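You operate a simulated robot arm through the tools that you are given. There is no shell and no other tool. Be economical: measure what you need, move in short steps, check, and stop when the job is done.

You run a simulated robot arm. Do the job below in one go: nothing can be reset, and whatever is moved stays where it is left.

## Task
Put the cream white clip from the sample table top on the wash trolley top and the berry white clip on the order table top. Fetch the blue pail from the sample table top and set it on the cracked clear pane. Take the red ring and leave it on the high shelf of the lid rack. Open the cups drawer, put the red tray inside, then shut the drawer. Turn the colour dial to 2. Put the small clear jug from the sample table top in the basin. Open the clear cover. The order is free. Set down upright: white clip, small clear jug.

Only the result counts: the job must be done as asked and must still hold three seconds after the hand-in. Knocking over, shifting, dropping, spilling or breaking anything else fails it. A push-on lid holds only when it is set on centred and level and pressed home; a screw cap is set on level and turned clockwise until tight.

## Robot
A 7-joint arm with a two-finger parallel gripper on a trunk, on a base that drives. Base frame: it is fixed to the floor where the robot stands at the start and does not move with it; the origin is under the middle of the robot, x ahead of it, y to its left, z up; the surface under the hand at the start is at about z = 90. Units: cm, rad, N and s.
With the tool pointing down near the work surface it reaches from about 40 to 76 cm from the robot's upright axis, wherever it stands. Its first joint turns from -2.496 to 2.496 rad. Places, roughly: basin inside [-70, 140, 70]; blue pail [75, 75, 100]; clear cover [100, 390, 120]; colour dial [110, 70, 90]; cracked clear pane (26x22x1 cm) [70, 30, 90]; cups drawer [110, -10, 80]; cups drawer inside [100, -10, 70]; high shelf of the lid rack [140, 540, 140]; order table top [-80, -110, 80]; red ring (5x5x2 cm) [80, 80, 90]; red tray [100, 100, 100]; small clear jug [75, 100, 100]; wash trolley top [-70, 100, 90]; white clip [75, 0, 100]. Payload 3 kg.
The tool frame sits at the grasp point between the pads (the TCP): z along the fingers, y along the line on which they close. The tips reach 3 cm beyond it. Largest opening 11 cm; finger width 2, thickness 1; the body of the gripper, 4.8 by 11.2 cm, starts 5.5 cm behind the TCP.
Orientation is that of the tool frame in the base frame, as [roll, pitch, yaw] about the fixed x, y, z axes, in that order (R = Rz(yaw) Ry(pitch) Rx(roll)). With the fingers straight down and closing along the base's y, the tool's x points along the base's -x, its y along +y and its z along -z.

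## Interface
- The arm moves only by the tool move_arm. Its argument "steps" is text: rows parted by semicolons, each of 7 numbers parted by spaces: the shift along the tool's x, y, z in cm, then the turn, a rotation vector about the tool's x, y, z in rad, then the closure in counts, from 0 (fully open) to 255 (shut). In form: x y z wx wy wz hand; .... A call has 1 to 8 rows; each row shifts and turns the commanded pose from where the row before left it, along the tool's axes as they then stand. A row lasts 0.2 s, in which the tool goes at most 5 cm and 0.15 rad; a call with a longer step from one row to the next is refused whole, and so is a gripper value outside its range. Where a pose cannot be reached the arm comes as near as it can. A force on the tool above 40 N (or 10 N above the force at the start of the call, whichever is more), or a blocked arm, ends the call early, and 0.2 s more pass. The fingers move at their own pace (about 10.8 cm/s each) and stop on an object; they squeeze with about 36 N. The grip force told is the motor's: it shows also when the fingers shut on nothing. Time passes only in rows, and 0.2 s behind the last, so rows that do not move let the fingers close. The reply holds the time, the measured pose of the TCP, the force on the tool along the base axes, the opening and the grip force, in the units named above and with some noise, with the torque about the TCP (base axes, N m) and any sound that the robot's microphone picked up.
- Cameras (640 x 400 px; columns grow to the right, rows downward): "scene" is now at [13.02, 2.55, 165.27]; the picture's right is [0.44, -0.90, 0.00], its down [-0.84, -0.41, -0.36] and it looks along [0.33, 0.16, -0.93] (base axes); focal length 214 px, centre (320, 200). "wrist" rides on the gripper at [7.2, 1.7, -10.3] in the tool frame; the picture's right is [-0.23, 0.97, 0.00], its down [-0.76, -0.18, -0.62] and it looks along [-0.61, -0.14, 0.78] (tool axes); focal length 222 px, centre (320, 200). There is no depth. A picture from a camera that has moved, and an enlarged one, comes with that camera's place and axes in the base frame and with its lens.
- grab_frame(camera): a new picture of that camera. The clock stands still meanwhile.
- move_column(by): slides the trunk up (or, below 0, down) by that many cm; the arm and the scene camera ride with it, the base frame stays. It gives what a move gives, with no picture.
- base_move(legs): drives the robot by 1 to 6 legs, each [ahead, left, turn to the left] in cm, cm and rad, along the robot's own axes; the way and the turn of a leg run together, so that a leg with both is an arc; at most 150 cm and 3.142 rad a leg. The arm and the cameras ride along, it lands a little off, and it stops where it bumps. It gives what a move gives.
- pan_tilt(pan, tilt): turns the head with the scene camera to pan (to the left, within 1.501 rad either way) and tilt (down, from -0.506 to 1.204), counted from straight ahead of the robot. It gives what a move gives.
- inspect(camera, box): a new picture of the part [left, top, right, bottom] of that camera's present view, enlarged. The clock stands still meanwhile.
- close_job(): hands the job in; it is judged then, once.

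Work in short steps. Places have to be worked out from the pictures, the camera data and where the tool is seen: move nearer, look again, correct. Check each grasp and each placing, and mend what went wrong. You have 483 turns and 236 pictures in all, those below and enlarged ones among them. Open the gripper and draw the arm clear of the work before you hand the job in, unless the task says otherwise; then end with one line.

The tools are called after "Request:" as name(argument=value, ...) on one line, values as JSON. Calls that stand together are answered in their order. move_arm: Moves the arm, as the interface text tells. Its arguments: {"type":"object","properties":{"steps":{"type":"string"}},"required":["steps"]} The other tools are called the same way: move_column (by) slides the trunk up or down; base_move (legs) drives the base; pan_tilt (pan, tilt) turns the head that bears the scene camera; grab_frame (camera) takes a picture; inspect (camera, box) takes an enlarged picture of a part of a camera's view; close_job () hands the job in.

At the start:

```text
time_s: 0.0
eef_pos: [56.02, 29.85, 110.72]
tcp_rot: [3.14, 0.0, 3.141]
force: [0.5, -0.4, -0.4]
torque: [0.02, -0.03, 0.0]
width: 11.0
grip_force: 0.1
trunk travel left (down, up): [-80.0, 9.0]
robot x, y, heading: [0.09, 0.18, -0.001]
head pan, tilt: [0.452, 1.201]
```

scene: 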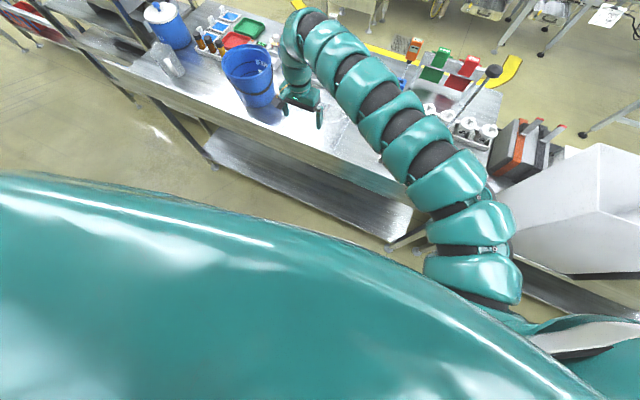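
wrist: 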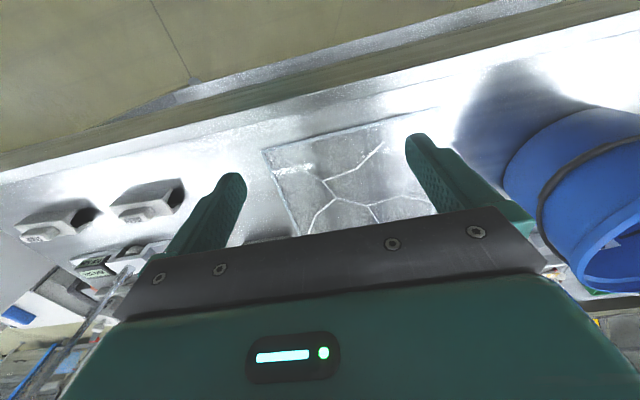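

I'll look around first: turn the head toward the table with less tilt.

Request:
pan_tilt(pan=0.3, tilt=0.7)

Request:
grab_frame(camera="scene")

```text
time_s: 0.9
eef_pos: [56.02, 29.66, 110.79]
tcp_rot: [3.141, 0.0, 3.141]
force: [-0.8, -0.2, -0.6]
torque: [0.02, -0.02, 0.0]
width: 10.99
grip_force: 0.2
trunk travel left (down, up): [-80.0, 9.0]
robot x, y, heading: [-0.13, 0.09, 0.001]
head pan, tilt: [0.3, 0.7]
```

```text
233 pictures are left
camera scene: at [16.1, 2.62, 168.86], right [0.3, -0.96, 0.0], down [-0.62, -0.19, -0.76], along [0.73, 0.23, -0.64], focal length 214 px, centre (320, 200)
```

scene: 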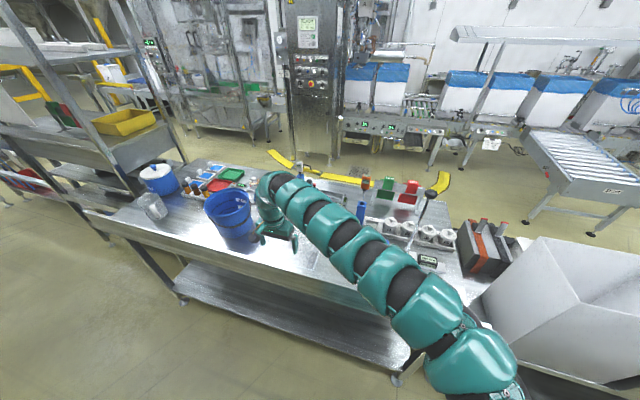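

Request:
inspect(camera="scene", box=[120, 140, 320, 265])

Request:
inspect(camera="scene", box=[320, 160, 540, 297])

Request:
pan_tilt(pan=1.3, tilt=0.4)

Request:
grab_frame(camera="scene")

Request:
pan_tilt(pan=-0.9, tilt=0.5)

Request:
grab_frame(camera="scene")

```text
3.20 times, centred on (220, 202) of scene
camera zoom: at [16.1, 2.62, 168.86], right [0.3, -0.96, 0.0], down [-0.62, -0.19, -0.76], along [0.73, 0.23, -0.64], focal length 686 px, centre (640, 192)
```

zoom: 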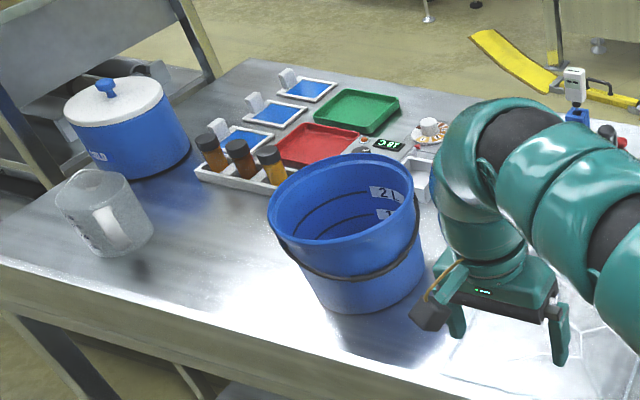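

```text
2.91 times, centred on (430, 228) of scene
camera zoom: at [16.1, 2.62, 168.86], right [0.3, -0.96, 0.0], down [-0.62, -0.19, -0.76], along [0.73, 0.23, -0.64], focal length 624 px, centre (0, 117)
```

zoom: 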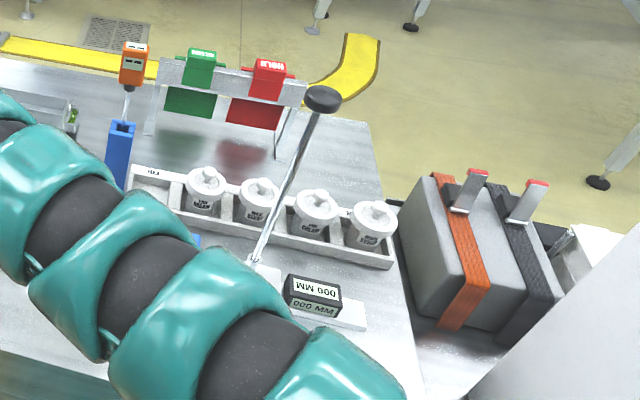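

```text
time_s: 2.2
eef_pos: [55.93, 29.7, 110.72]
tcp_rot: [3.141, -0.001, -3.142]
force: [-0.3, 0.6, 0.6]
torque: [-0.02, 0.0, -0.01]
width: 11.02
grip_force: 0.1
trunk travel left (down, up): [-80.0, 9.0]
robot x, y, heading: [0.15, 0.22, -0.004]
head pan, tilt: [1.3, 0.4]
```

```text
230 pictures are left
camera scene: at [10.47, 9.03, 171.55], right [0.96, -0.27, 0.0], down [-0.1, -0.38, -0.92], along [0.25, 0.89, -0.39], focal length 214 px, centre (320, 200)
```

scene: 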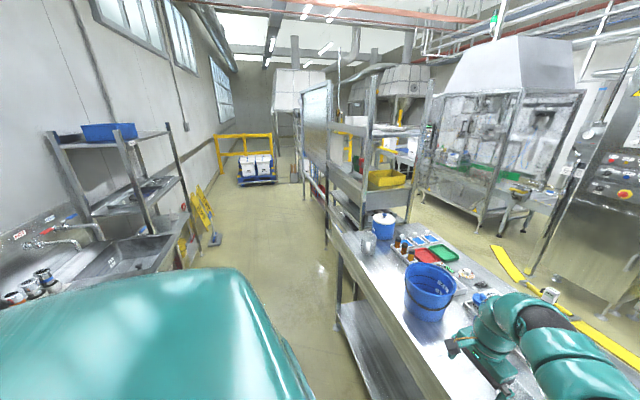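

```text
time_s: 4.3
eef_pos: [55.99, 29.72, 110.85]
tcp_rot: [-3.14, 0.0, 3.141]
force: [0.0, -0.1, 1.0]
torque: [0.02, -0.03, 0.01]
width: 11.0
grip_force: 0.1
trunk travel left (down, up): [-80.0, 9.0]
robot x, y, heading: [0.15, 0.0, -0.002]
head pan, tilt: [-0.901, 0.499]
```

```text
229 pictures are left
camera scene: at [13.65, -7.03, 170.64], right [-0.78, -0.62, 0.0], down [-0.3, 0.38, -0.88], along [0.55, -0.69, -0.48], focal length 214 px, centre (320, 200)
```

scene: 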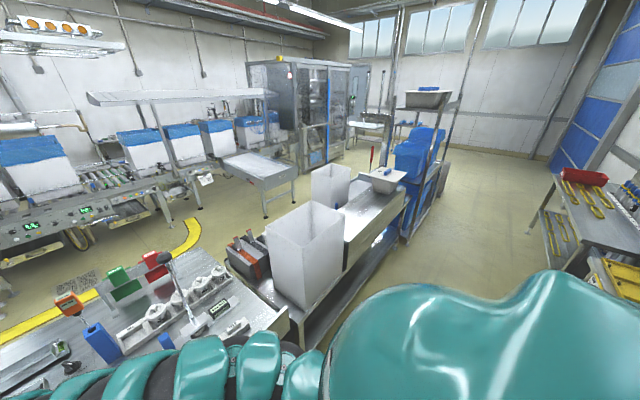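

Zoom on the items at the right-hand end of the table.

Request:
inspect(camera="scene", box=[40, 230, 280, 380])

Request:
inspect(camera="scene", box=[130, 250, 258, 330])

Request:
inspect(camera="wrist", box=[0, 160, 240, 310])

```text
2.67 times, centred on (160, 305) of scene
camera zoom: at [13.65, -7.03, 170.64], right [-0.78, -0.62, 0.0], down [-0.3, 0.38, -0.88], along [0.55, -0.69, -0.48], focal length 572 px, centre (747, -80)
```

zoom: 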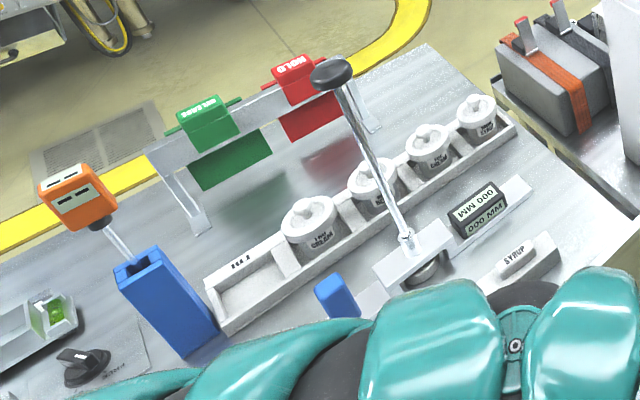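

```text
5.00 times, centred on (194, 290) of scene
camera zoom: at [13.65, -7.03, 170.64], right [-0.78, -0.62, 0.0], down [-0.3, 0.38, -0.88], along [0.55, -0.69, -0.48], focal length 1072 px, centre (950, -250)
```

zoom: 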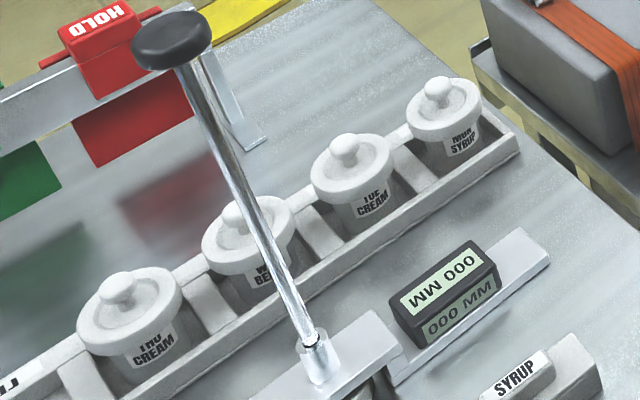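

```text
2.67 times, centred on (120, 235) of wrist
camera zoom: at [48.84, 31.38, 121.21], right [0.23, 0.97, 0.0], down [0.76, -0.18, 0.62], along [0.61, -0.14, -0.78], focal length 592 px, centre (853, 107)
```

zoom: 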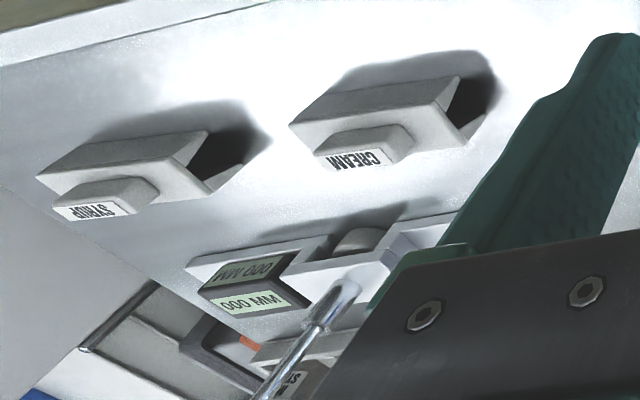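

Raise the arm for a wrist-camera survey over the table.

Request:
move_arm(steps="0 -5 -5 0 0 0 0;0 -5 -5 0 0 0 0;0 -5 -5 0 0 0 0;0 -5 -2 0 0 0 0;0 -5 0 0 0 0 0;0 -5 0 0 0 0 0")

Request:
move_arm(steps="3 0 0 0 0 0 0;3 0 0 0 0 0 0;3 0 0 0 0 0 0")

Request:
grab_frame(camera="wrist")

Request:
pan_tilt(pan=0.5, tilt=0.8)

Request:
grab_frame(camera="scene")

```text
refused: row 1 steps farther than a row can; nothing moved
```

```text
time_s: 5.1
eef_pos: [47.51, 30.68, 110.81]
tcp_rot: [-3.139, -0.001, 3.139]
force: [0.1, -0.1, 0.0]
torque: [-0.04, -0.05, 0.03]
width: 11.0
grip_force: 0.1
out of reach, approached as far as the arm can: row 3
trunk travel left (down, up): [-80.0, 9.0]
robot x, y, heading: [-0.09, 0.31, 0.003]
head pan, tilt: [-0.901, 0.499]
```

```text
225 pictures are left
camera wrist: at [40.35, 32.34, 121.21], right [0.23, 0.97, 0.0], down [0.76, -0.18, 0.62], along [0.61, -0.14, -0.78], focal length 222 px, centre (320, 200)
```

wrist: 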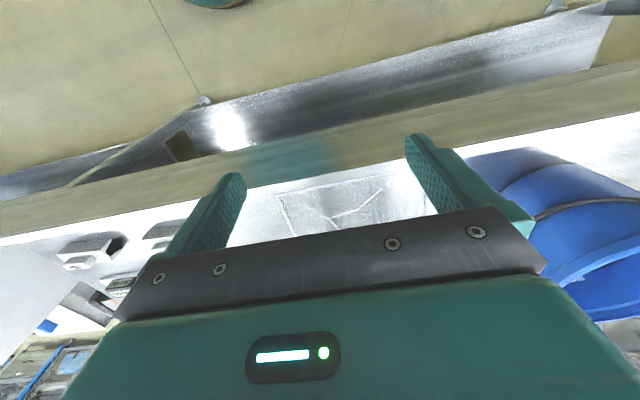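

```text
time_s: 6.6
eef_pos: [47.48, 30.49, 110.72]
tcp_rot: [3.142, -0.001, -3.141]
force: [0.3, -0.6, 0.1]
torque: [-0.02, 0.01, -0.03]
width: 11.02
grip_force: 0.0
trunk travel left (down, up): [-80.0, 9.0]
robot x, y, heading: [-0.07, -0.05, 0.001]
head pan, tilt: [0.499, 0.799]
```

```text
224 pictures are left
camera scene: at [15.08, 3.95, 168.05], right [0.48, -0.88, 0.0], down [-0.63, -0.34, -0.7], along [0.61, 0.33, -0.72], focal length 214 px, centre (320, 200)
```

scene: 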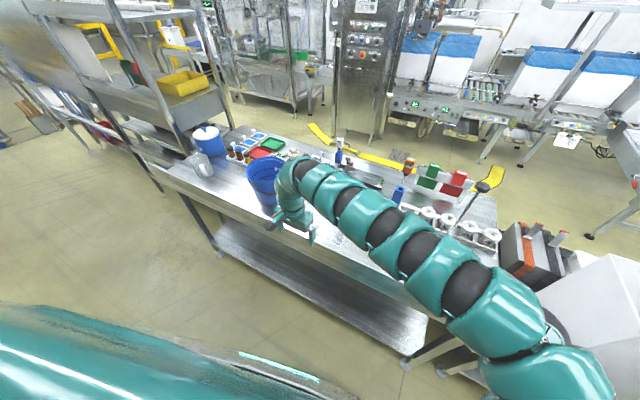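

Move up and right in allowed step sizes.

Request:
move_arm(steps="0 0 -5 0 0 0 0;0 0 -5 0 0 0 0;0 0 -5 0 0 0 0;0 0 -5 0 0 0 0;0 -5 0 0 0 0 0;0 -5 0 0 0 0 0;0 -5 0 0 0 0 0;0 -5 0 0 0 0 0")

Request:
move_arm(steps="0 -5 0 0 0 0 0;0 -5 0 0 0 0 0")

Request:
grab_frame(camera="wrist")

Request:
grab_frame(camera="scene")

```text
time_s: 8.4
eef_pos: [54.36, 20.48, 125.01]
tcp_rot: [3.141, 0.0, 3.139]
force: [-0.9, 0.7, 0.8]
torque: [-0.05, -0.03, 0.02]
width: 11.01
grip_force: 0.1
out of reach, approached as far as the arm can: row 4, 5, 6, 7, 8
trunk travel left (down, up): [-80.0, 9.0]
robot x, y, heading: [0.02, -0.15, 0.002]
head pan, tilt: [0.499, 0.799]
```

```text
time_s: 9.0
eef_pos: [56.94, 17.33, 124.99]
tcp_rot: [-3.141, -0.002, -3.141]
force: [0.2, 1.0, -0.1]
torque: [-0.03, -0.03, -0.01]
width: 11.01
grip_force: 0.0
out of reach, approached as far as the arm can: row 1, 2
trunk travel left (down, up): [-80.0, 9.0]
robot x, y, heading: [0.35, -0.2, -0.001]
head pan, tilt: [0.499, 0.799]
```

```text
223 pictures are left
camera wrist: at [49.75, 19.0, 135.42], right [0.23, 0.97, 0.0], down [0.76, -0.18, 0.62], along [0.61, -0.14, -0.78], focal length 222 px, centre (320, 200)
```

wrist: 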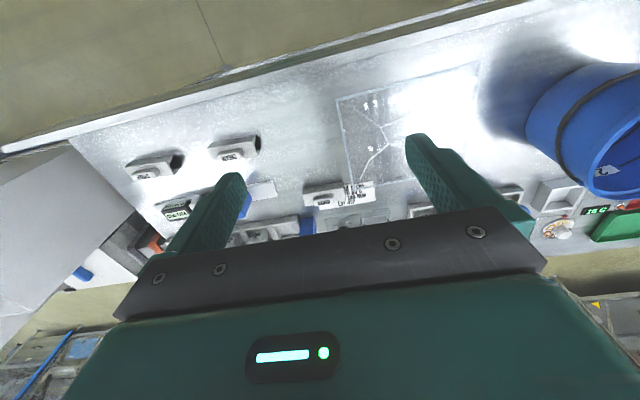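

```text
222 pictures are left
camera scene: at [14.98, 4.15, 168.05], right [0.48, -0.88, 0.0], down [-0.63, -0.34, -0.7], along [0.61, 0.33, -0.72], focal length 214 px, centre (320, 200)
```

scene: 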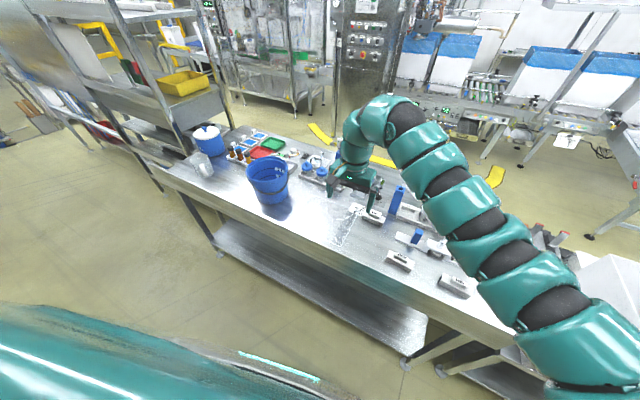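

Zoom in on the third clip-like object beside the pane and the rest.

Request:
inspect(camera="wrist", box=[100, 90, 420, 290])

Request:
inspect(camera="scene", box=[180, 115, 380, 240])

Request:
inspect(camera="scene", box=[320, 175, 480, 305])

```text
2.00 times, centred on (260, 190) of wrist
camera zoom: at [49.75, 19.0, 135.42], right [0.23, 0.97, 0.0], down [0.76, -0.18, 0.62], along [0.61, -0.14, -0.78], focal length 444 px, centre (440, 220)
```

zoom: 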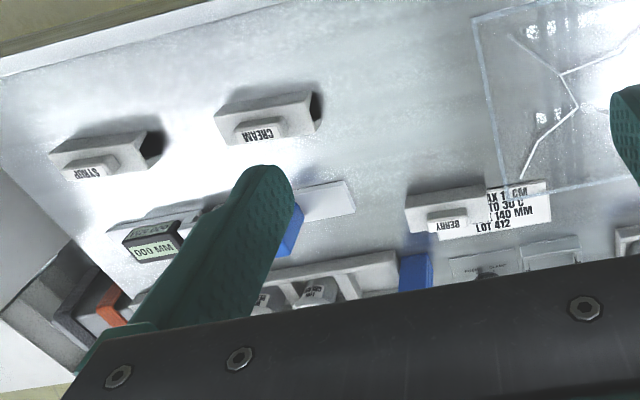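

```text
3.20 times, centred on (280, 178) of scene
camera zoom: at [14.98, 4.15, 168.05], right [0.48, -0.88, 0.0], down [-0.63, -0.34, -0.7], along [0.61, 0.33, -0.72], focal length 686 px, centre (448, 272)
```

zoom: 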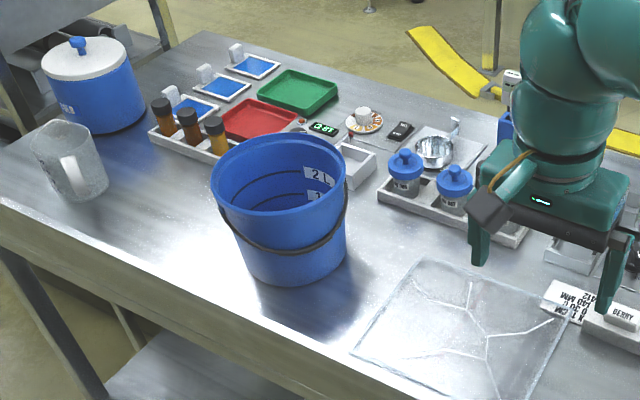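

```text
3.08 times, centred on (400, 240) of scene
camera zoom: at [14.98, 4.15, 168.05], right [0.48, -0.88, 0.0], down [-0.63, -0.34, -0.7], along [0.61, 0.33, -0.72], focal length 660 px, centre (74, 77)
```

zoom: 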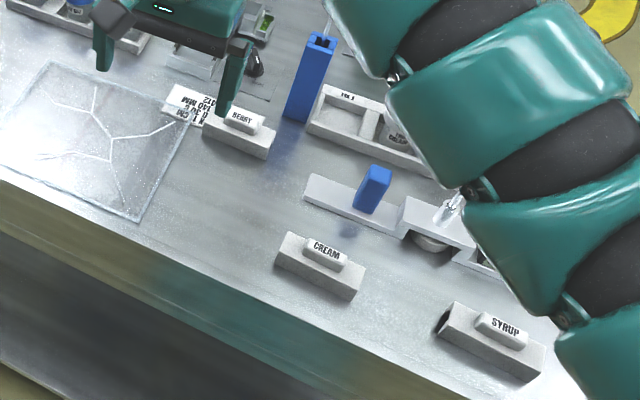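

Berry clip ≈(81,12), cream ≈(66,-4), pane centre ≈(72,30). Drive left along the table to view the left half closely.

Request:
base_move(legs=[[0, 50, 0]])

Request:
pan_tilt(pan=0.2, tilt=0.8)

Request:
grab_frame(camera="scene")

Request:
grab_frame(camera="wrist")

```text
time_s: 12.0
eef_pos: [57.04, 67.74, 124.87]
tcp_rot: [3.141, -0.002, 3.141]
force: [-0.2, -0.1, 0.0]
torque: [0.0, -0.04, 0.02]
width: 10.99
grip_force: 0.1
trunk travel left (down, up): [-80.0, 9.0]
robot x, y, heading: [0.14, 50.37, -0.004]
head pan, tilt: [0.499, 0.799]
```

```text
time_s: 12.8
eef_pos: [56.96, 67.72, 125.11]
tcp_rot: [3.142, -0.002, 3.141]
force: [0.5, -0.4, 0.1]
torque: [-0.04, -0.01, 0.01]
width: 11.0
grip_force: 0.1
trunk travel left (down, up): [-80.0, 9.0]
robot x, y, heading: [-0.14, 50.65, 0.0]
head pan, tilt: [0.201, 0.799]
```

```text
218 pictures are left
camera scene: at [15.94, 52.24, 168.05], right [0.2, -0.98, 0.0], down [-0.7, -0.14, -0.7], along [0.68, 0.14, -0.72], focal length 214 px, centre (320, 200)
```

scene: 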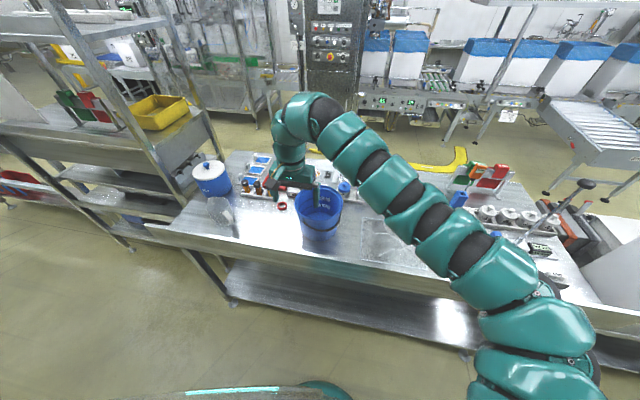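

```text
217 pictures are left
camera wrist: at [49.9, 69.33, 135.41], right [0.23, 0.97, 0.0], down [0.76, -0.18, 0.62], along [0.61, -0.14, -0.78], focal length 222 px, centre (320, 200)
```

wrist: 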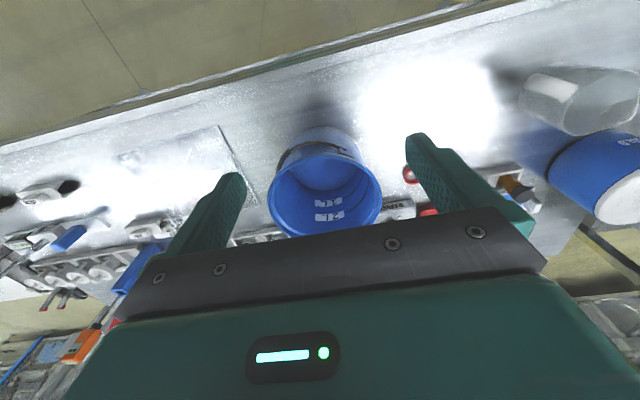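

The red ring shows just beside the pail. Zoom in.

Request:
inspect(camera="scene", box=[180, 140, 380, 265])

Request:
inspect(camera="wrist", box=[260, 60, 640, 240])

```text
3.20 times, centred on (280, 202) of scene
camera zoom: at [15.94, 52.24, 168.05], right [0.2, -0.98, 0.0], down [-0.7, -0.14, -0.7], along [0.68, 0.14, -0.72], focal length 686 px, centre (448, 192)
```

zoom: 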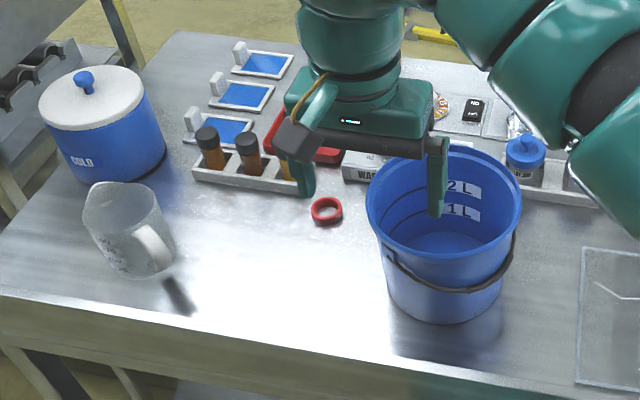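

```text
1.68 times, centred on (450, 150) of wrist
camera zoom: at [49.9, 69.33, 135.41], right [0.23, 0.97, 0.0], down [0.76, -0.18, 0.62], along [0.61, -0.14, -0.78], focal length 374 px, centre (101, 284)
```

zoom: 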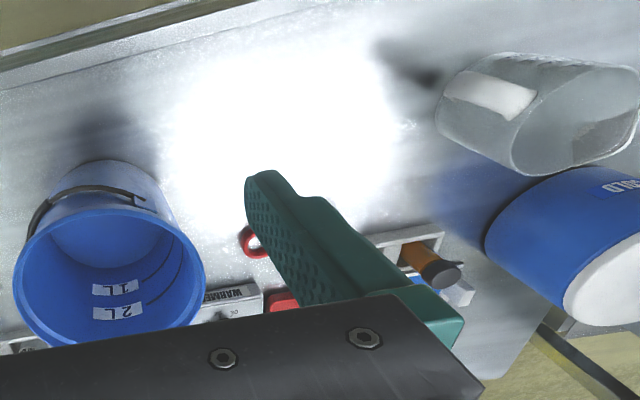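

Pail rim ≈(71,64.5), Ø≈18, rim z≈105; ring ≈(81,84.5); jug ≈(67,107). Reach is marginal, so I'll drive a little closer and move the tool above the pail's +y rim.

Request:
base_move(legs=[[8, 0, 0]])

Request:
move_arm(steps="-3 1.5 0 0 0 0 0;-3 1.5 0 0 0 0 0;-1 1.5 0 0 0 0 0;0 1.3 0 0 0 0 0")

Request:
grab_frame(camera="wrist")

Request:
grab_frame(camera="scene")

```text
time_s: 13.8
eef_pos: [65.14, 67.68, 124.84]
tcp_rot: [-3.141, -0.003, 3.139]
force: [-0.1, 0.3, 0.2]
torque: [-0.01, 0.0, -0.02]
width: 10.97
grip_force: 0.0
trunk travel left (down, up): [-80.0, 9.0]
robot x, y, heading: [8.2, 50.67, -0.001]
head pan, tilt: [0.201, 0.799]
```

```text
time_s: 14.8
eef_pos: [72.12, 73.31, 124.87]
tcp_rot: [3.141, -0.005, 3.139]
force: [0.2, -0.1, 0.3]
torque: [-0.01, 0.01, -0.02]
width: 11.0
grip_force: 0.0
trunk travel left (down, up): [-80.0, 9.0]
robot x, y, heading: [8.11, 50.4, -0.003]
head pan, tilt: [0.201, 0.799]
```

```text
214 pictures are left
camera wrist: at [65.02, 75.0, 135.38], right [0.23, 0.97, 0.0], down [0.76, -0.18, 0.62], along [0.6, -0.14, -0.78], focal length 222 px, centre (320, 200)
```

wrist: 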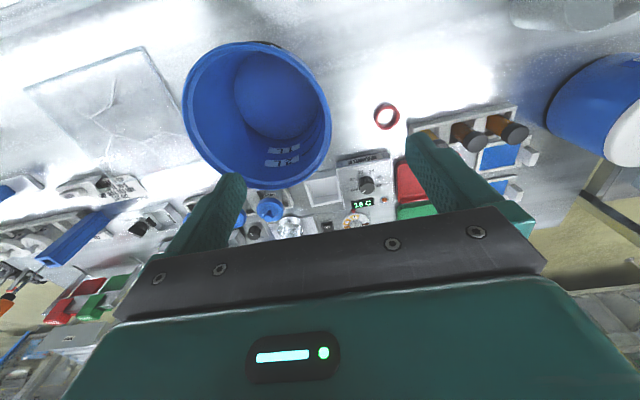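

```text
213 pictures are left
camera scene: at [23.96, 52.26, 168.05], right [0.2, -0.98, 0.0], down [-0.7, -0.14, -0.7], along [0.68, 0.14, -0.72], focal length 214 px, centre (320, 200)
```

scene: 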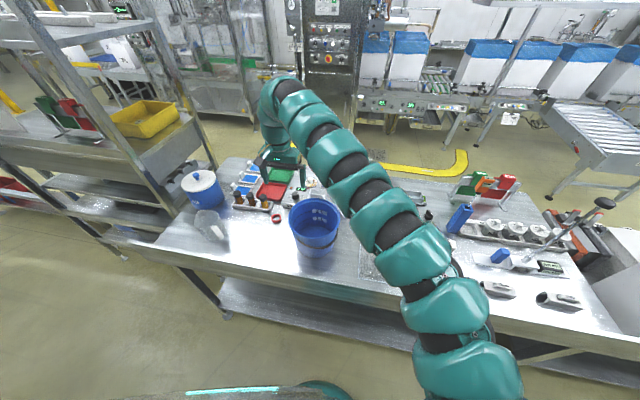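

The rim's +y point is ≈(71.5,74), just under the TCP. Descend partway and check from the wrist camera.

Request:
move_arm(steps="0 0 5 0 0 0 0;0 0 5 0 0 0 0;0 0 5 0 0 0 0")

Request:
grab_frame(camera="wrist")

Request:
inspect(camera="scene", box=[180, 140, 380, 265])

```text
time_s: 15.6
eef_pos: [72.04, 73.4, 109.75]
tcp_rot: [-3.141, -0.003, 3.137]
force: [-0.1, 0.3, 0.0]
torque: [-0.01, 0.0, 0.02]
width: 11.03
grip_force: 0.0
trunk travel left (down, up): [-80.0, 9.0]
robot x, y, heading: [8.23, 50.42, -0.005]
head pan, tilt: [0.201, 0.799]
```

```text
212 pictures are left
camera wrist: at [64.93, 75.2, 120.24], right [0.23, 0.97, 0.0], down [0.76, -0.18, 0.62], along [0.6, -0.14, -0.78], focal length 222 px, centre (320, 200)
```

wrist: 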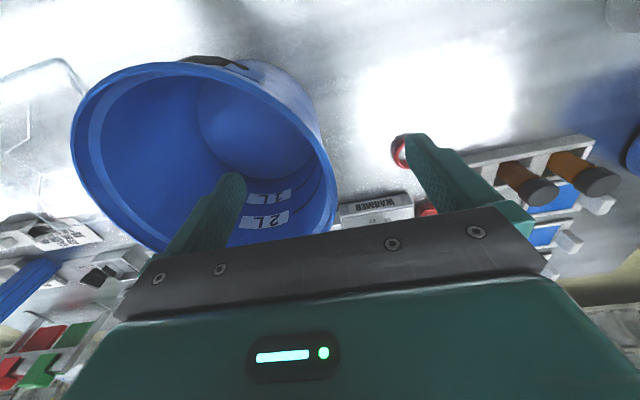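

```text
3.20 times, centred on (280, 202) of scene
camera zoom: at [24.07, 52.26, 168.03], right [0.2, -0.98, 0.0], down [-0.7, -0.14, -0.7], along [0.68, 0.14, -0.72], focal length 686 px, centre (448, 192)
```

zoom: 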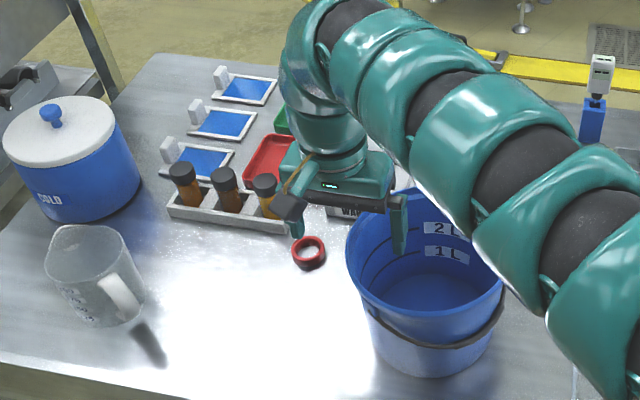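

Rim: centre ≈(71,65.2), z≈106, Ø≈19. Shift +1.2 in y, descend 5.5 and close.

Request:
move_arm(steps="1 1.2 0 0 0 0 0;0 0 2.75 0 0 0 0;0 0 2.75 0 0 0 0;0 0 0 0 0 0 0")

Request:
grab_frame(camera="wrist")

```text
time_s: 16.6
eef_pos: [71.14, 74.56, 104.46]
tcp_rot: [-3.141, -0.001, 3.138]
force: [0.7, 0.3, -1.1]
torque: [0.04, 0.01, -0.01]
width: 11.0
grip_force: 0.0
trunk travel left (down, up): [-80.0, 9.0]
robot x, y, heading: [7.81, 51.07, -0.011]
head pan, tilt: [0.201, 0.799]
```

```text
210 pictures are left
camera wrist: at [64.0, 76.26, 114.91], right [0.23, 0.97, 0.0], down [0.76, -0.18, 0.62], along [0.61, -0.14, -0.78], focal length 222 px, centre (320, 200)
```

wrist: 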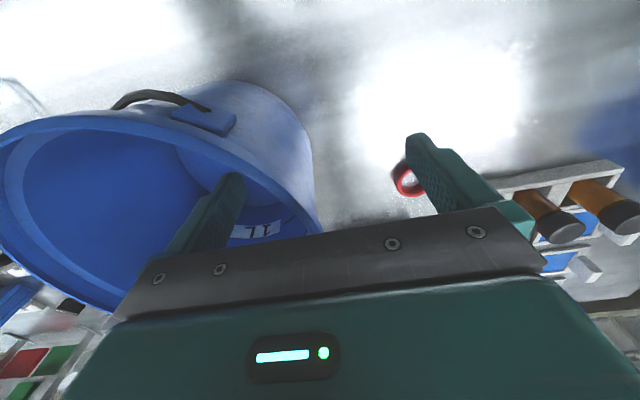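

The wall lies between the fingers; close the gripper.

Request:
move_arm(steps="0 0 0 0 0 0 120;0 0 0 0 0 0 200;0 0 0 0 0 0 255;0 0 0 0 0 0 255")

Request:
move_arm(steps="0 0 -1.5 0 0 0 255;0 0 -2 0 0 0 255;0 0 -2 0 0 0 255")

Request:
grab_frame(camera="wrist")

Request:
grab_frame(camera="scene")

```text
time_s: 17.6
eef_pos: [71.06, 74.45, 104.5]
tcp_rot: [-3.141, 0.0, 3.138]
force: [2.1, -1.6, 10.3]
torque: [-2.04, -0.26, 0.35]
width: 1.39
grip_force: 36.2
trunk travel left (down, up): [-80.0, 9.0]
robot x, y, heading: [8.06, 50.55, -0.003]
head pan, tilt: [0.201, 0.799]
```

```text
time_s: 18.4
eef_pos: [71.03, 74.55, 109.88]
tcp_rot: [-3.141, -0.004, 3.14]
force: [-0.6, 0.8, -1.9]
torque: [0.14, 0.0, -0.01]
width: 0.74
grip_force: 36.8
trunk travel left (down, up): [-80.0, 9.0]
robot x, y, heading: [8.1, 50.38, -0.002]
head pan, tilt: [0.201, 0.799]
```

```text
209 pictures are left
camera wrist: at [63.89, 76.32, 120.34], right [0.23, 0.97, 0.0], down [0.76, -0.18, 0.62], along [0.6, -0.14, -0.78], focal length 222 px, centre (320, 200)
```

wrist: 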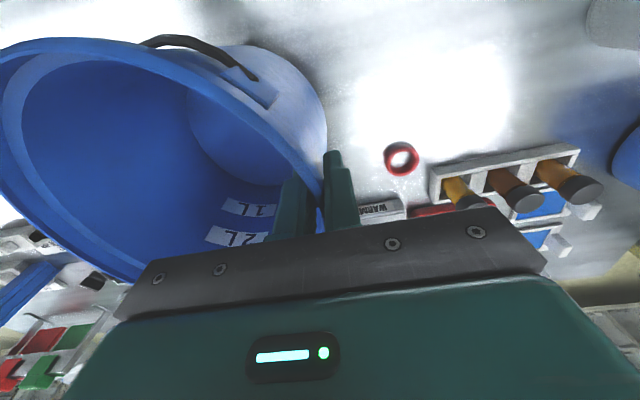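

```text
208 pictures are left
camera scene: at [23.95, 52.21, 168.04], right [0.2, -0.98, 0.0], down [-0.7, -0.14, -0.7], along [0.68, 0.14, -0.72], focal length 214 px, centre (320, 200)
```

scene: 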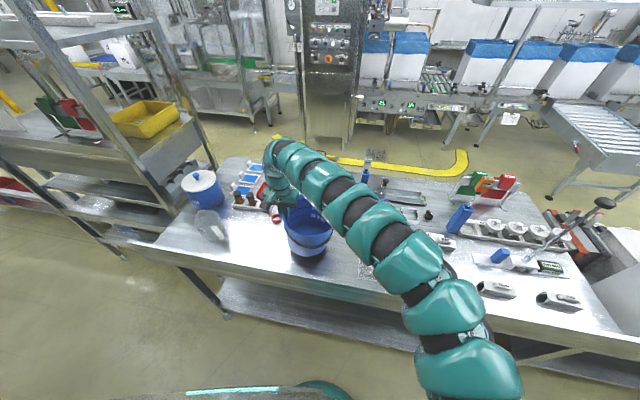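

Force reads ~2 N with a matching torque, so the pail seems held. Lift more and verify.

Request:
move_arm(steps="0 0 -3 0 0 0 255;0 0 -2 0 0 0 255;0 0 0 0 0 0 255")

Request:
inspect(camera="scene", box=[200, 130, 400, 280])

```text
time_s: 19.2
eef_pos: [71.2, 74.53, 114.98]
tcp_rot: [3.139, -0.003, 3.138]
force: [0.4, 0.0, -1.4]
torque: [0.14, 0.02, 0.02]
width: 0.71
grip_force: 35.8
trunk travel left (down, up): [-80.0, 9.0]
robot x, y, heading: [7.86, 50.22, -0.002]
head pan, tilt: [0.201, 0.799]
```

```text
2.67 times, centred on (300, 205) of scene
camera zoom: at [23.98, 52.21, 168.04], right [0.2, -0.98, 0.0], down [-0.7, -0.14, -0.7], along [0.68, 0.14, -0.72], focal length 572 px, centre (373, 187)
```

zoom: 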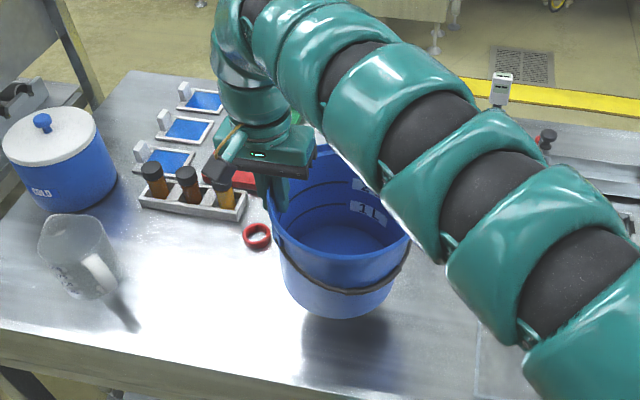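

Pail is lifted ~10 cm. Carry it −35 cm in y over the pane.

Request:
move_arm(steps="0 -3 0 0 0 0 255;0 -4.5 0 0 0 0 255;0 -4.5 0 0 0 0 255;0 -4.5 0 0 0 0 255;0 -4.5 0 0 0 0 255;0 -4.5 0 0 0 0 255;0 -4.5 0 0 0 0 255;0 -4.5 0 0 0 0 255")

Request:
grab_frame(camera="wrist")

Request:
grab_frame(camera="scene")

```text
time_s: 21.0
eef_pos: [75.57, 52.9, 113.82]
tcp_rot: [3.14, -0.003, 3.137]
force: [0.1, -0.4, -1.8]
torque: [0.13, 0.02, -0.01]
width: 0.74
grip_force: 36.3
out of reach, approached as far as the arm can: row 3, 4, 6, 7, 8
trunk travel left (down, up): [-80.0, 9.0]
robot x, y, heading: [7.86, 50.49, -0.001]
head pan, tilt: [0.201, 0.799]
```

```text
206 pictures are left
camera wrist: at [68.53, 54.65, 124.25], right [0.23, 0.97, 0.0], down [0.76, -0.18, 0.62], along [0.6, -0.14, -0.78], focal length 222 px, centre (320, 200)
```

wrist: 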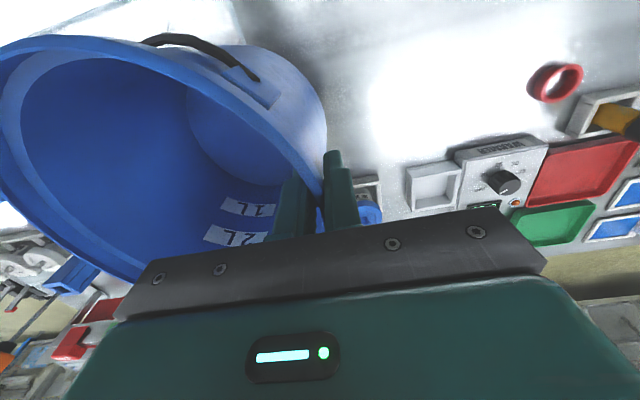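

```text
205 pictures are left
camera scene: at [24.05, 52.23, 168.04], right [0.2, -0.98, 0.0], down [-0.7, -0.14, -0.7], along [0.68, 0.14, -0.72], focal length 214 px, centre (320, 200)
```

scene: 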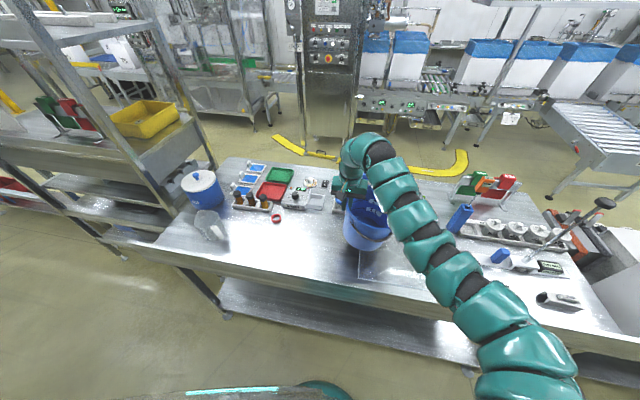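

Inner reach limit; carry the rest by driving the base.

Request:
base_move(legs=[[-4, -13.4, 0]])

Request:
grab_frame(camera="wrist")

Request:
inspect(camera="scene", box=[260, 140, 460, 280])

```text
time_s: 22.4
eef_pos: [71.54, 39.36, 114.02]
tcp_rot: [3.139, -0.002, 3.136]
force: [-0.4, -0.7, -2.1]
torque: [0.21, 0.06, -0.01]
width: 0.77
grip_force: 36.1
trunk travel left (down, up): [-80.0, 9.0]
robot x, y, heading: [4.25, 37.32, -0.003]
head pan, tilt: [0.201, 0.799]
```

```text
204 pictures are left
camera wrist: at [64.4, 41.11, 124.3], right [0.23, 0.97, 0.0], down [0.76, -0.18, 0.62], along [0.6, -0.14, -0.78], focal length 222 px, centre (320, 200)
```

wrist: 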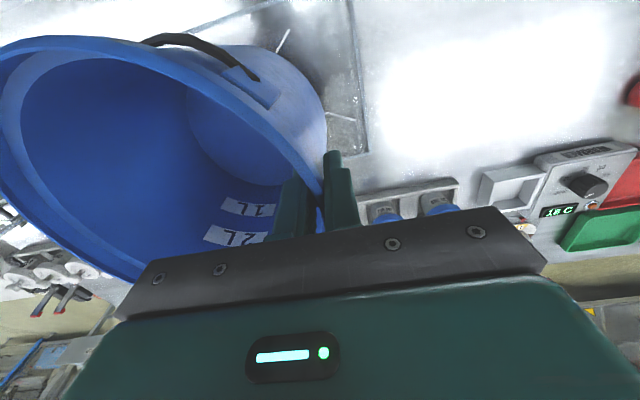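

```text
2.86 times, centred on (360, 210) of scene
camera zoom: at [19.89, 38.68, 168.05], right [0.2, -0.98, 0.0], down [-0.7, -0.14, -0.7], along [0.68, 0.14, -0.72], focal length 613 px, centre (206, 171)
```

zoom: 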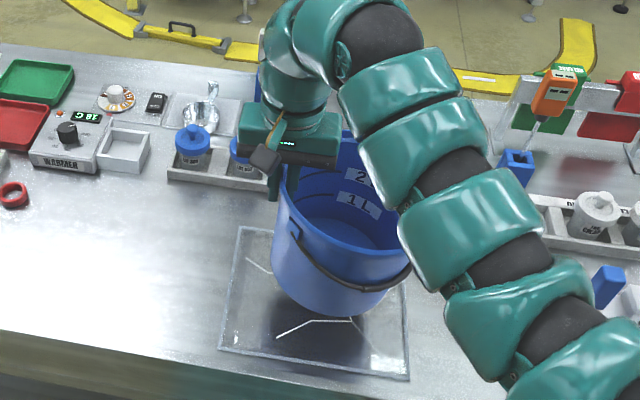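

Pane spans x 60.5–82.5, y 20–46 → centre (71.5,32.7). Shift +2.5 y, then lower gently toward contact around TCP z≈105.5.

Request:
move_arm(steps="0 2.6 0 0 0 0 255;0 0 3 0 0 0 255;0 0 3 0 0 0 255;0 0 1 0 0 0 255;0 0 0 0 0 0 255")

Request:
inspect(camera="scene", box=[260, 140, 460, 280])

```text
time_s: 23.6
eef_pos: [71.53, 42.24, 106.84]
tcp_rot: [3.141, -0.004, 3.137]
force: [0.0, 0.2, -3.0]
torque: [0.15, 0.02, -0.02]
width: 0.74
grip_force: 35.6
trunk travel left (down, up): [-80.0, 9.0]
robot x, y, heading: [3.82, 36.97, -0.001]
head pan, tilt: [0.201, 0.799]
```

```text
2.86 times, centred on (360, 210) of scene
camera zoom: at [19.95, 38.92, 168.05], right [0.2, -0.98, 0.0], down [-0.7, -0.14, -0.7], along [0.68, 0.14, -0.72], focal length 613 px, centre (206, 171)
```

zoom: 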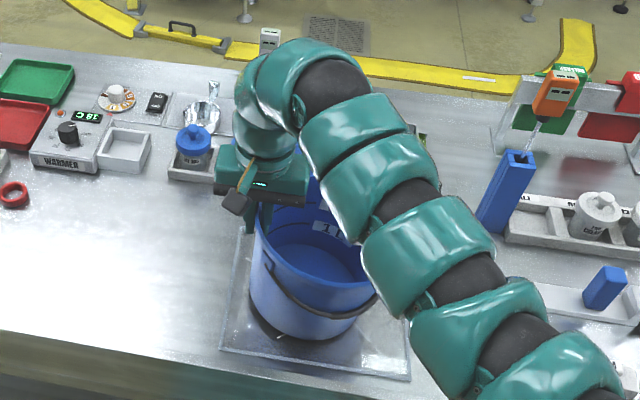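

Well centred on the pane and nearly touching; lower in 0.5 cm increments.

Request:
move_arm(steps="0 0 0.5 0 0 0 255;0 0 0.5 0 0 0 255")

Request:
move_arm(steps="0 0 0.3 0 0 0 255;0 0 0 0 0 0 255")

```text
time_s: 24.1
eef_pos: [71.38, 42.11, 106.1]
tcp_rot: [3.14, 0.002, 3.136]
force: [-0.5, 5.2, 16.0]
torque: [-1.81, -0.49, 0.11]
width: 0.94
grip_force: 35.7
trunk travel left (down, up): [-80.0, 9.0]
robot x, y, heading: [4.01, 37.43, -0.005]
head pan, tilt: [0.201, 0.799]
```

```text
time_s: 24.8
eef_pos: [71.5, 42.2, 105.64]
tcp_rot: [-3.141, -0.002, 3.137]
force: [0.2, 5.7, 15.7]
torque: [-1.79, -0.61, 0.17]
width: 1.06
grip_force: 36.3
trunk travel left (down, up): [-80.0, 9.0]
robot x, y, heading: [4.14, 37.22, -0.003]
head pan, tilt: [0.201, 0.799]
```

Contact made. Release partially, then lift straight up.

Request:
move_arm(steps="0 0 0 0 0 0 220;0 0 0 0 0 0 170;0 0 0 0 0 0 150;0 0 -2 0 0 0 150;0 0 -3 0 0 0 150;0 0 -4 0 0 0 150")

Request:
grab_frame(camera="wrist")

Request:
inspect(camera="scene", box=[260, 140, 460, 280])

```text
time_s: 26.1
eef_pos: [71.62, 42.1, 114.68]
tcp_rot: [-3.141, -0.002, 3.136]
force: [0.2, -0.6, 1.0]
torque: [0.0, -0.01, -0.01]
width: 4.53
grip_force: 0.0
trunk travel left (down, up): [-80.0, 9.0]
robot x, y, heading: [3.59, 36.96, -0.006]
head pan, tilt: [0.201, 0.799]
```

```text
201 pictures are left
camera wrist: at [64.48, 43.8, 125.07], right [0.23, 0.97, 0.0], down [0.76, -0.18, 0.62], along [0.6, -0.14, -0.78], focal length 222 px, centre (320, 200)
```

wrist: 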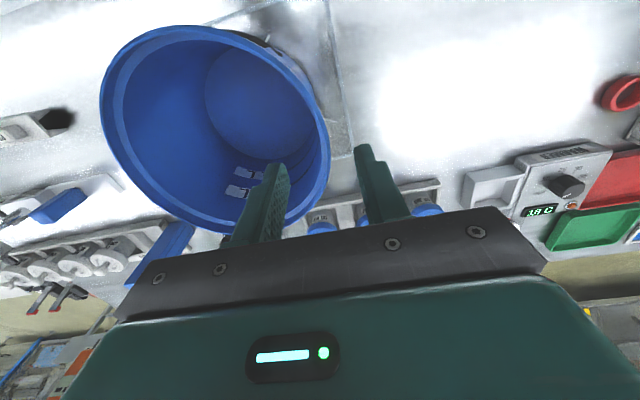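

```text
2.86 times, centred on (360, 210) of scene
camera zoom: at [19.87, 38.8, 168.06], right [0.2, -0.98, 0.0], down [-0.7, -0.14, -0.7], along [0.68, 0.14, -0.72], focal length 613 px, centre (206, 171)
```

zoom: 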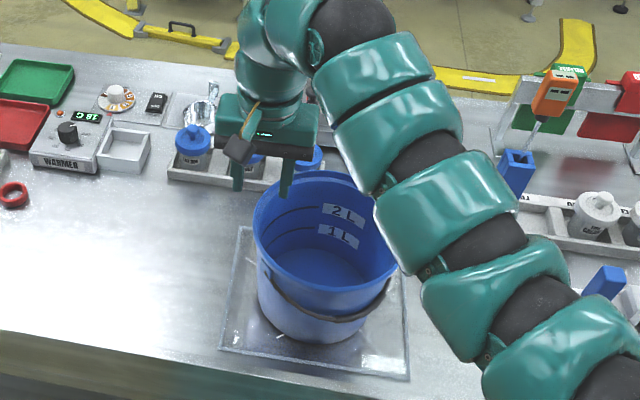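

Pail is standing centred on the pane. Next the cream clip: raise, drive right, and turn the tool 90° to close along x.

Request:
move_arm(steps="0 0 -4 0 0 0 150;0 0 -2 0 0 0 150")

Request:
base_move(legs=[[0, -37, 0]])

Request:
move_arm(steps="0 0 0 0 0 0.15 0;0 0 0 0 0 0.15 0;0 0 0 0 0 0.15 0;0 0 0 0 0 0.15 0;0 0 0 0 0 0.15 0;0 0 0 0 0 0.15 0;0 0 0 0 0 0.15 0;0 0 0 0 0 0.15 0")

Request:
move_arm(steps="0 0 0 0 0 0.15 0;0 0 0 0 0 0.15 0;0 0 0 0 0 0.07 0")

Request:
grab_frame(camera="wrist")

```text
time_s: 26.8
eef_pos: [71.53, 42.15, 120.48]
tcp_rot: [-3.141, -0.004, 3.137]
force: [-0.1, -0.2, 0.4]
torque: [-0.02, -0.02, 0.0]
width: 4.53
grip_force: 0.1
trunk travel left (down, up): [-80.0, 9.0]
robot x, y, heading: [3.64, 37.03, -0.005]
head pan, tilt: [0.201, 0.799]
```

```text
time_s: 29.1
eef_pos: [71.42, 5.05, 120.55]
tcp_rot: [3.14, -0.005, 3.136]
force: [-0.1, 0.1, -0.8]
torque: [0.02, 0.03, 0.01]
width: 4.52
grip_force: 0.1
trunk travel left (down, up): [-80.0, 9.0]
robot x, y, heading: [3.94, -0.06, 0.0]
head pan, tilt: [0.201, 0.799]
```

```text
time_s: 30.9
eef_pos: [71.41, 5.25, 120.63]
tcp_rot: [3.141, -0.003, 1.936]
force: [-0.4, 0.9, 0.0]
torque: [-0.01, 0.04, -0.02]
width: 11.0
grip_force: 0.1
trunk travel left (down, up): [-80.0, 9.0]
robot x, y, heading: [3.75, 0.24, -0.005]
head pan, tilt: [0.201, 0.799]
```

```text
time_s: 31.7
eef_pos: [71.44, 5.12, 120.63]
tcp_rot: [-3.14, 0.001, 1.568]
force: [0.1, 0.5, -0.3]
torque: [0.0, 0.01, -0.01]
width: 11.0
grip_force: 0.1
trunk travel left (down, up): [-80.0, 9.0]
robot x, y, heading: [3.62, 0.27, -0.002]
head pan, tilt: [0.201, 0.799]
```

```text
199 pictures are left
camera wrist: at [73.32, 12.41, 130.99], right [0.97, -0.23, 0.0], down [-0.18, -0.76, 0.62], along [-0.15, -0.61, -0.78], focal length 222 px, centre (320, 200)
```

wrist: 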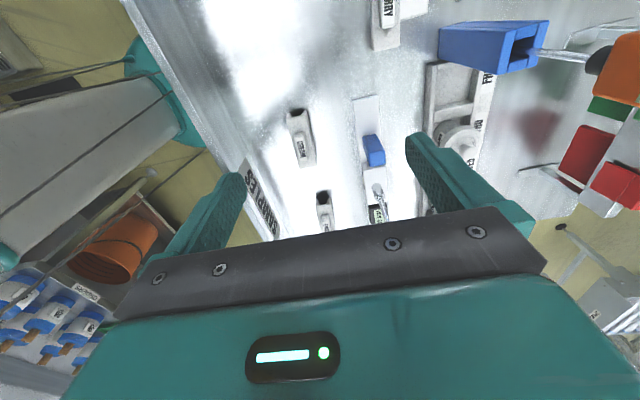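

Cream clip at ≈(65.7,-4), axis nearly along y. Move over it and descend to look.

Request:
move_arm(steps="-3.5 -2.5 0 0 0 0.08 0;-3.5 -2.5 0 0 0 0 0;-2 -0.7 0 0 0 0 0;0 0 5 0 0 0 0;0 0 5 0 0 0 0;0 0 5 0 0 0 0")

Request:
inspect(camera="wrist", box=[160, 60, 480, 260])

Request:
inspect(camera="scene", box=[300, 160, 500, 285])

```text
time_s: 33.1
eef_pos: [72.77, 4.4, 115.02]
tcp_rot: [-3.136, 0.001, 1.486]
force: [1.2, 0.5, -0.7]
torque: [-0.01, 0.06, 0.0]
width: 11.0
grip_force: 0.1
out of reach, approached as far as the arm can: row 1, 2, 3, 4, 5, 6
trunk travel left (down, up): [-80.0, 9.0]
robot x, y, heading: [3.74, 0.4, -0.003]
head pan, tilt: [0.201, 0.799]
```

```text
2.00 times, centred on (320, 160) of wrist
camera zoom: at [75.27, 11.51, 125.45], right [0.95, -0.31, 0.0], down [-0.24, -0.74, 0.63], along [-0.2, -0.59, -0.78], focal length 444 px, centre (320, 280)
```

zoom: 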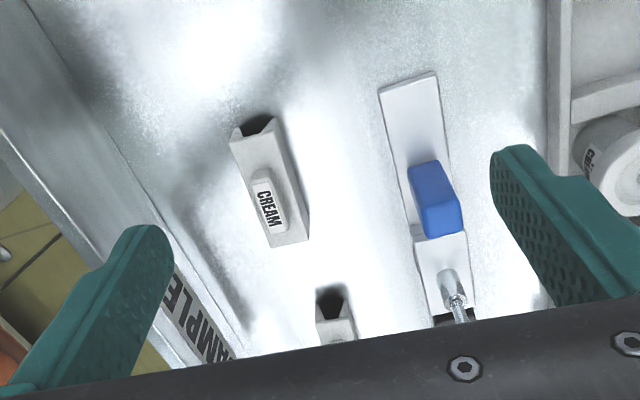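

```text
3.20 times, centred on (400, 222) of scene
camera zoom: at [20.15, 2.11, 167.99], right [0.2, -0.98, 0.0], down [-0.7, -0.14, -0.7], along [0.68, 0.13, -0.72], focal length 686 px, centre (64, 128)
```

zoom: 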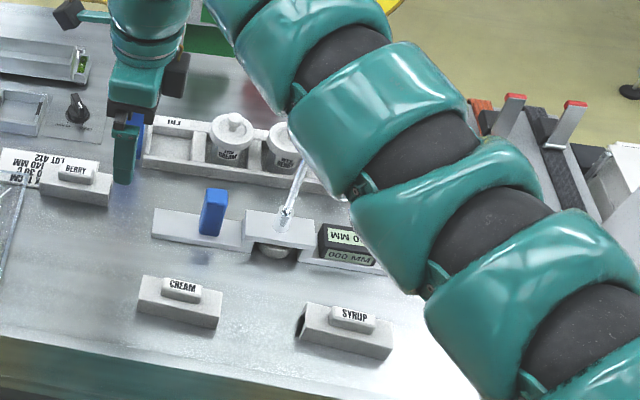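

Inner reach limits at this height; raising the trunk and lowering the hand relative to it should help. (Note a tall rod lever at ≈(81,-16.5), up to z≈125—keep clear.)

Request:
move_column(by=9)

Request:
move_arm(steps="0 0 5 0 0 0 0;0 0 4 0 0 0 0;-2 -2 0 0 0 0 0;-2 -2 0 0 0 0 0;-2 -2 0 0 0 0 0")

```text
time_s: 34.4
eef_pos: [72.54, 4.3, 124.33]
tcp_rot: [-3.141, 0.0, 1.488]
force: [-0.2, 0.5, -0.1]
torque: [-0.02, 0.0, 0.02]
width: 11.01
grip_force: 0.0
trunk travel left (down, up): [-89.0, 0.0]
robot x, y, heading: [3.96, 0.23, -0.006]
head pan, tilt: [0.201, 0.799]
```

```text
time_s: 35.6
eef_pos: [71.67, 1.7, 114.39]
tcp_rot: [-3.138, 0.002, 1.486]
force: [-0.1, 0.0, -0.1]
torque: [-0.01, 0.02, 0.0]
width: 10.99
grip_force: 0.0
out of reach, approached as far as the arm can: row 3, 4, 5
trunk travel left (down, up): [-89.0, 0.0]
robot x, y, heading: [4.1, -0.04, -0.008]
head pan, tilt: [0.201, 0.799]
```

The limit seems worst straight ahead; targets on the robot's left work better. Back off, turn right 0.5 rad, swing the hand left, then approach.

Request:
base_move(legs=[[-20, 0, 0], [0, 0, -0.5]])

Request:
move_arm(steps="3.5 -3 0 0 0 -0.1 0;3.5 -3 0 0 0 -0.1 0;3.5 -3 0 0 0 -0.1 0;3.5 -3 0 0 0 -0.1 0;3.5 -3 0 0 0 -0.1 0;3.5 0 0 0 0 0 0;4 0 0 0 0 0 0")

```text
time_s: 38.6
eef_pos: [43.94, -31.05, 114.58]
tcp_rot: [-3.139, 0.001, 0.987]
force: [-0.5, -0.3, 0.1]
torque: [-0.01, 0.01, 0.02]
width: 11.01
grip_force: 0.0
trunk travel left (down, up): [-89.0, 0.0]
robot x, y, heading: [-16.07, 0.66, -0.497]
head pan, tilt: [0.201, 0.799]
```

```text
time_s: 40.2
eef_pos: [43.93, -1.53, 113.09]
tcp_rot: [-3.139, -0.001, 1.487]
force: [-1.6, 0.1, 0.1]
torque: [-0.03, 0.03, 0.04]
width: 10.99
grip_force: 0.0
out of reach, approached as far as the arm can: row 1, 2, 3, 4, 5
trunk travel left (down, up): [-89.0, 0.0]
robot x, y, heading: [-16.17, 0.45, -0.507]
head pan, tilt: [0.201, 0.799]
```

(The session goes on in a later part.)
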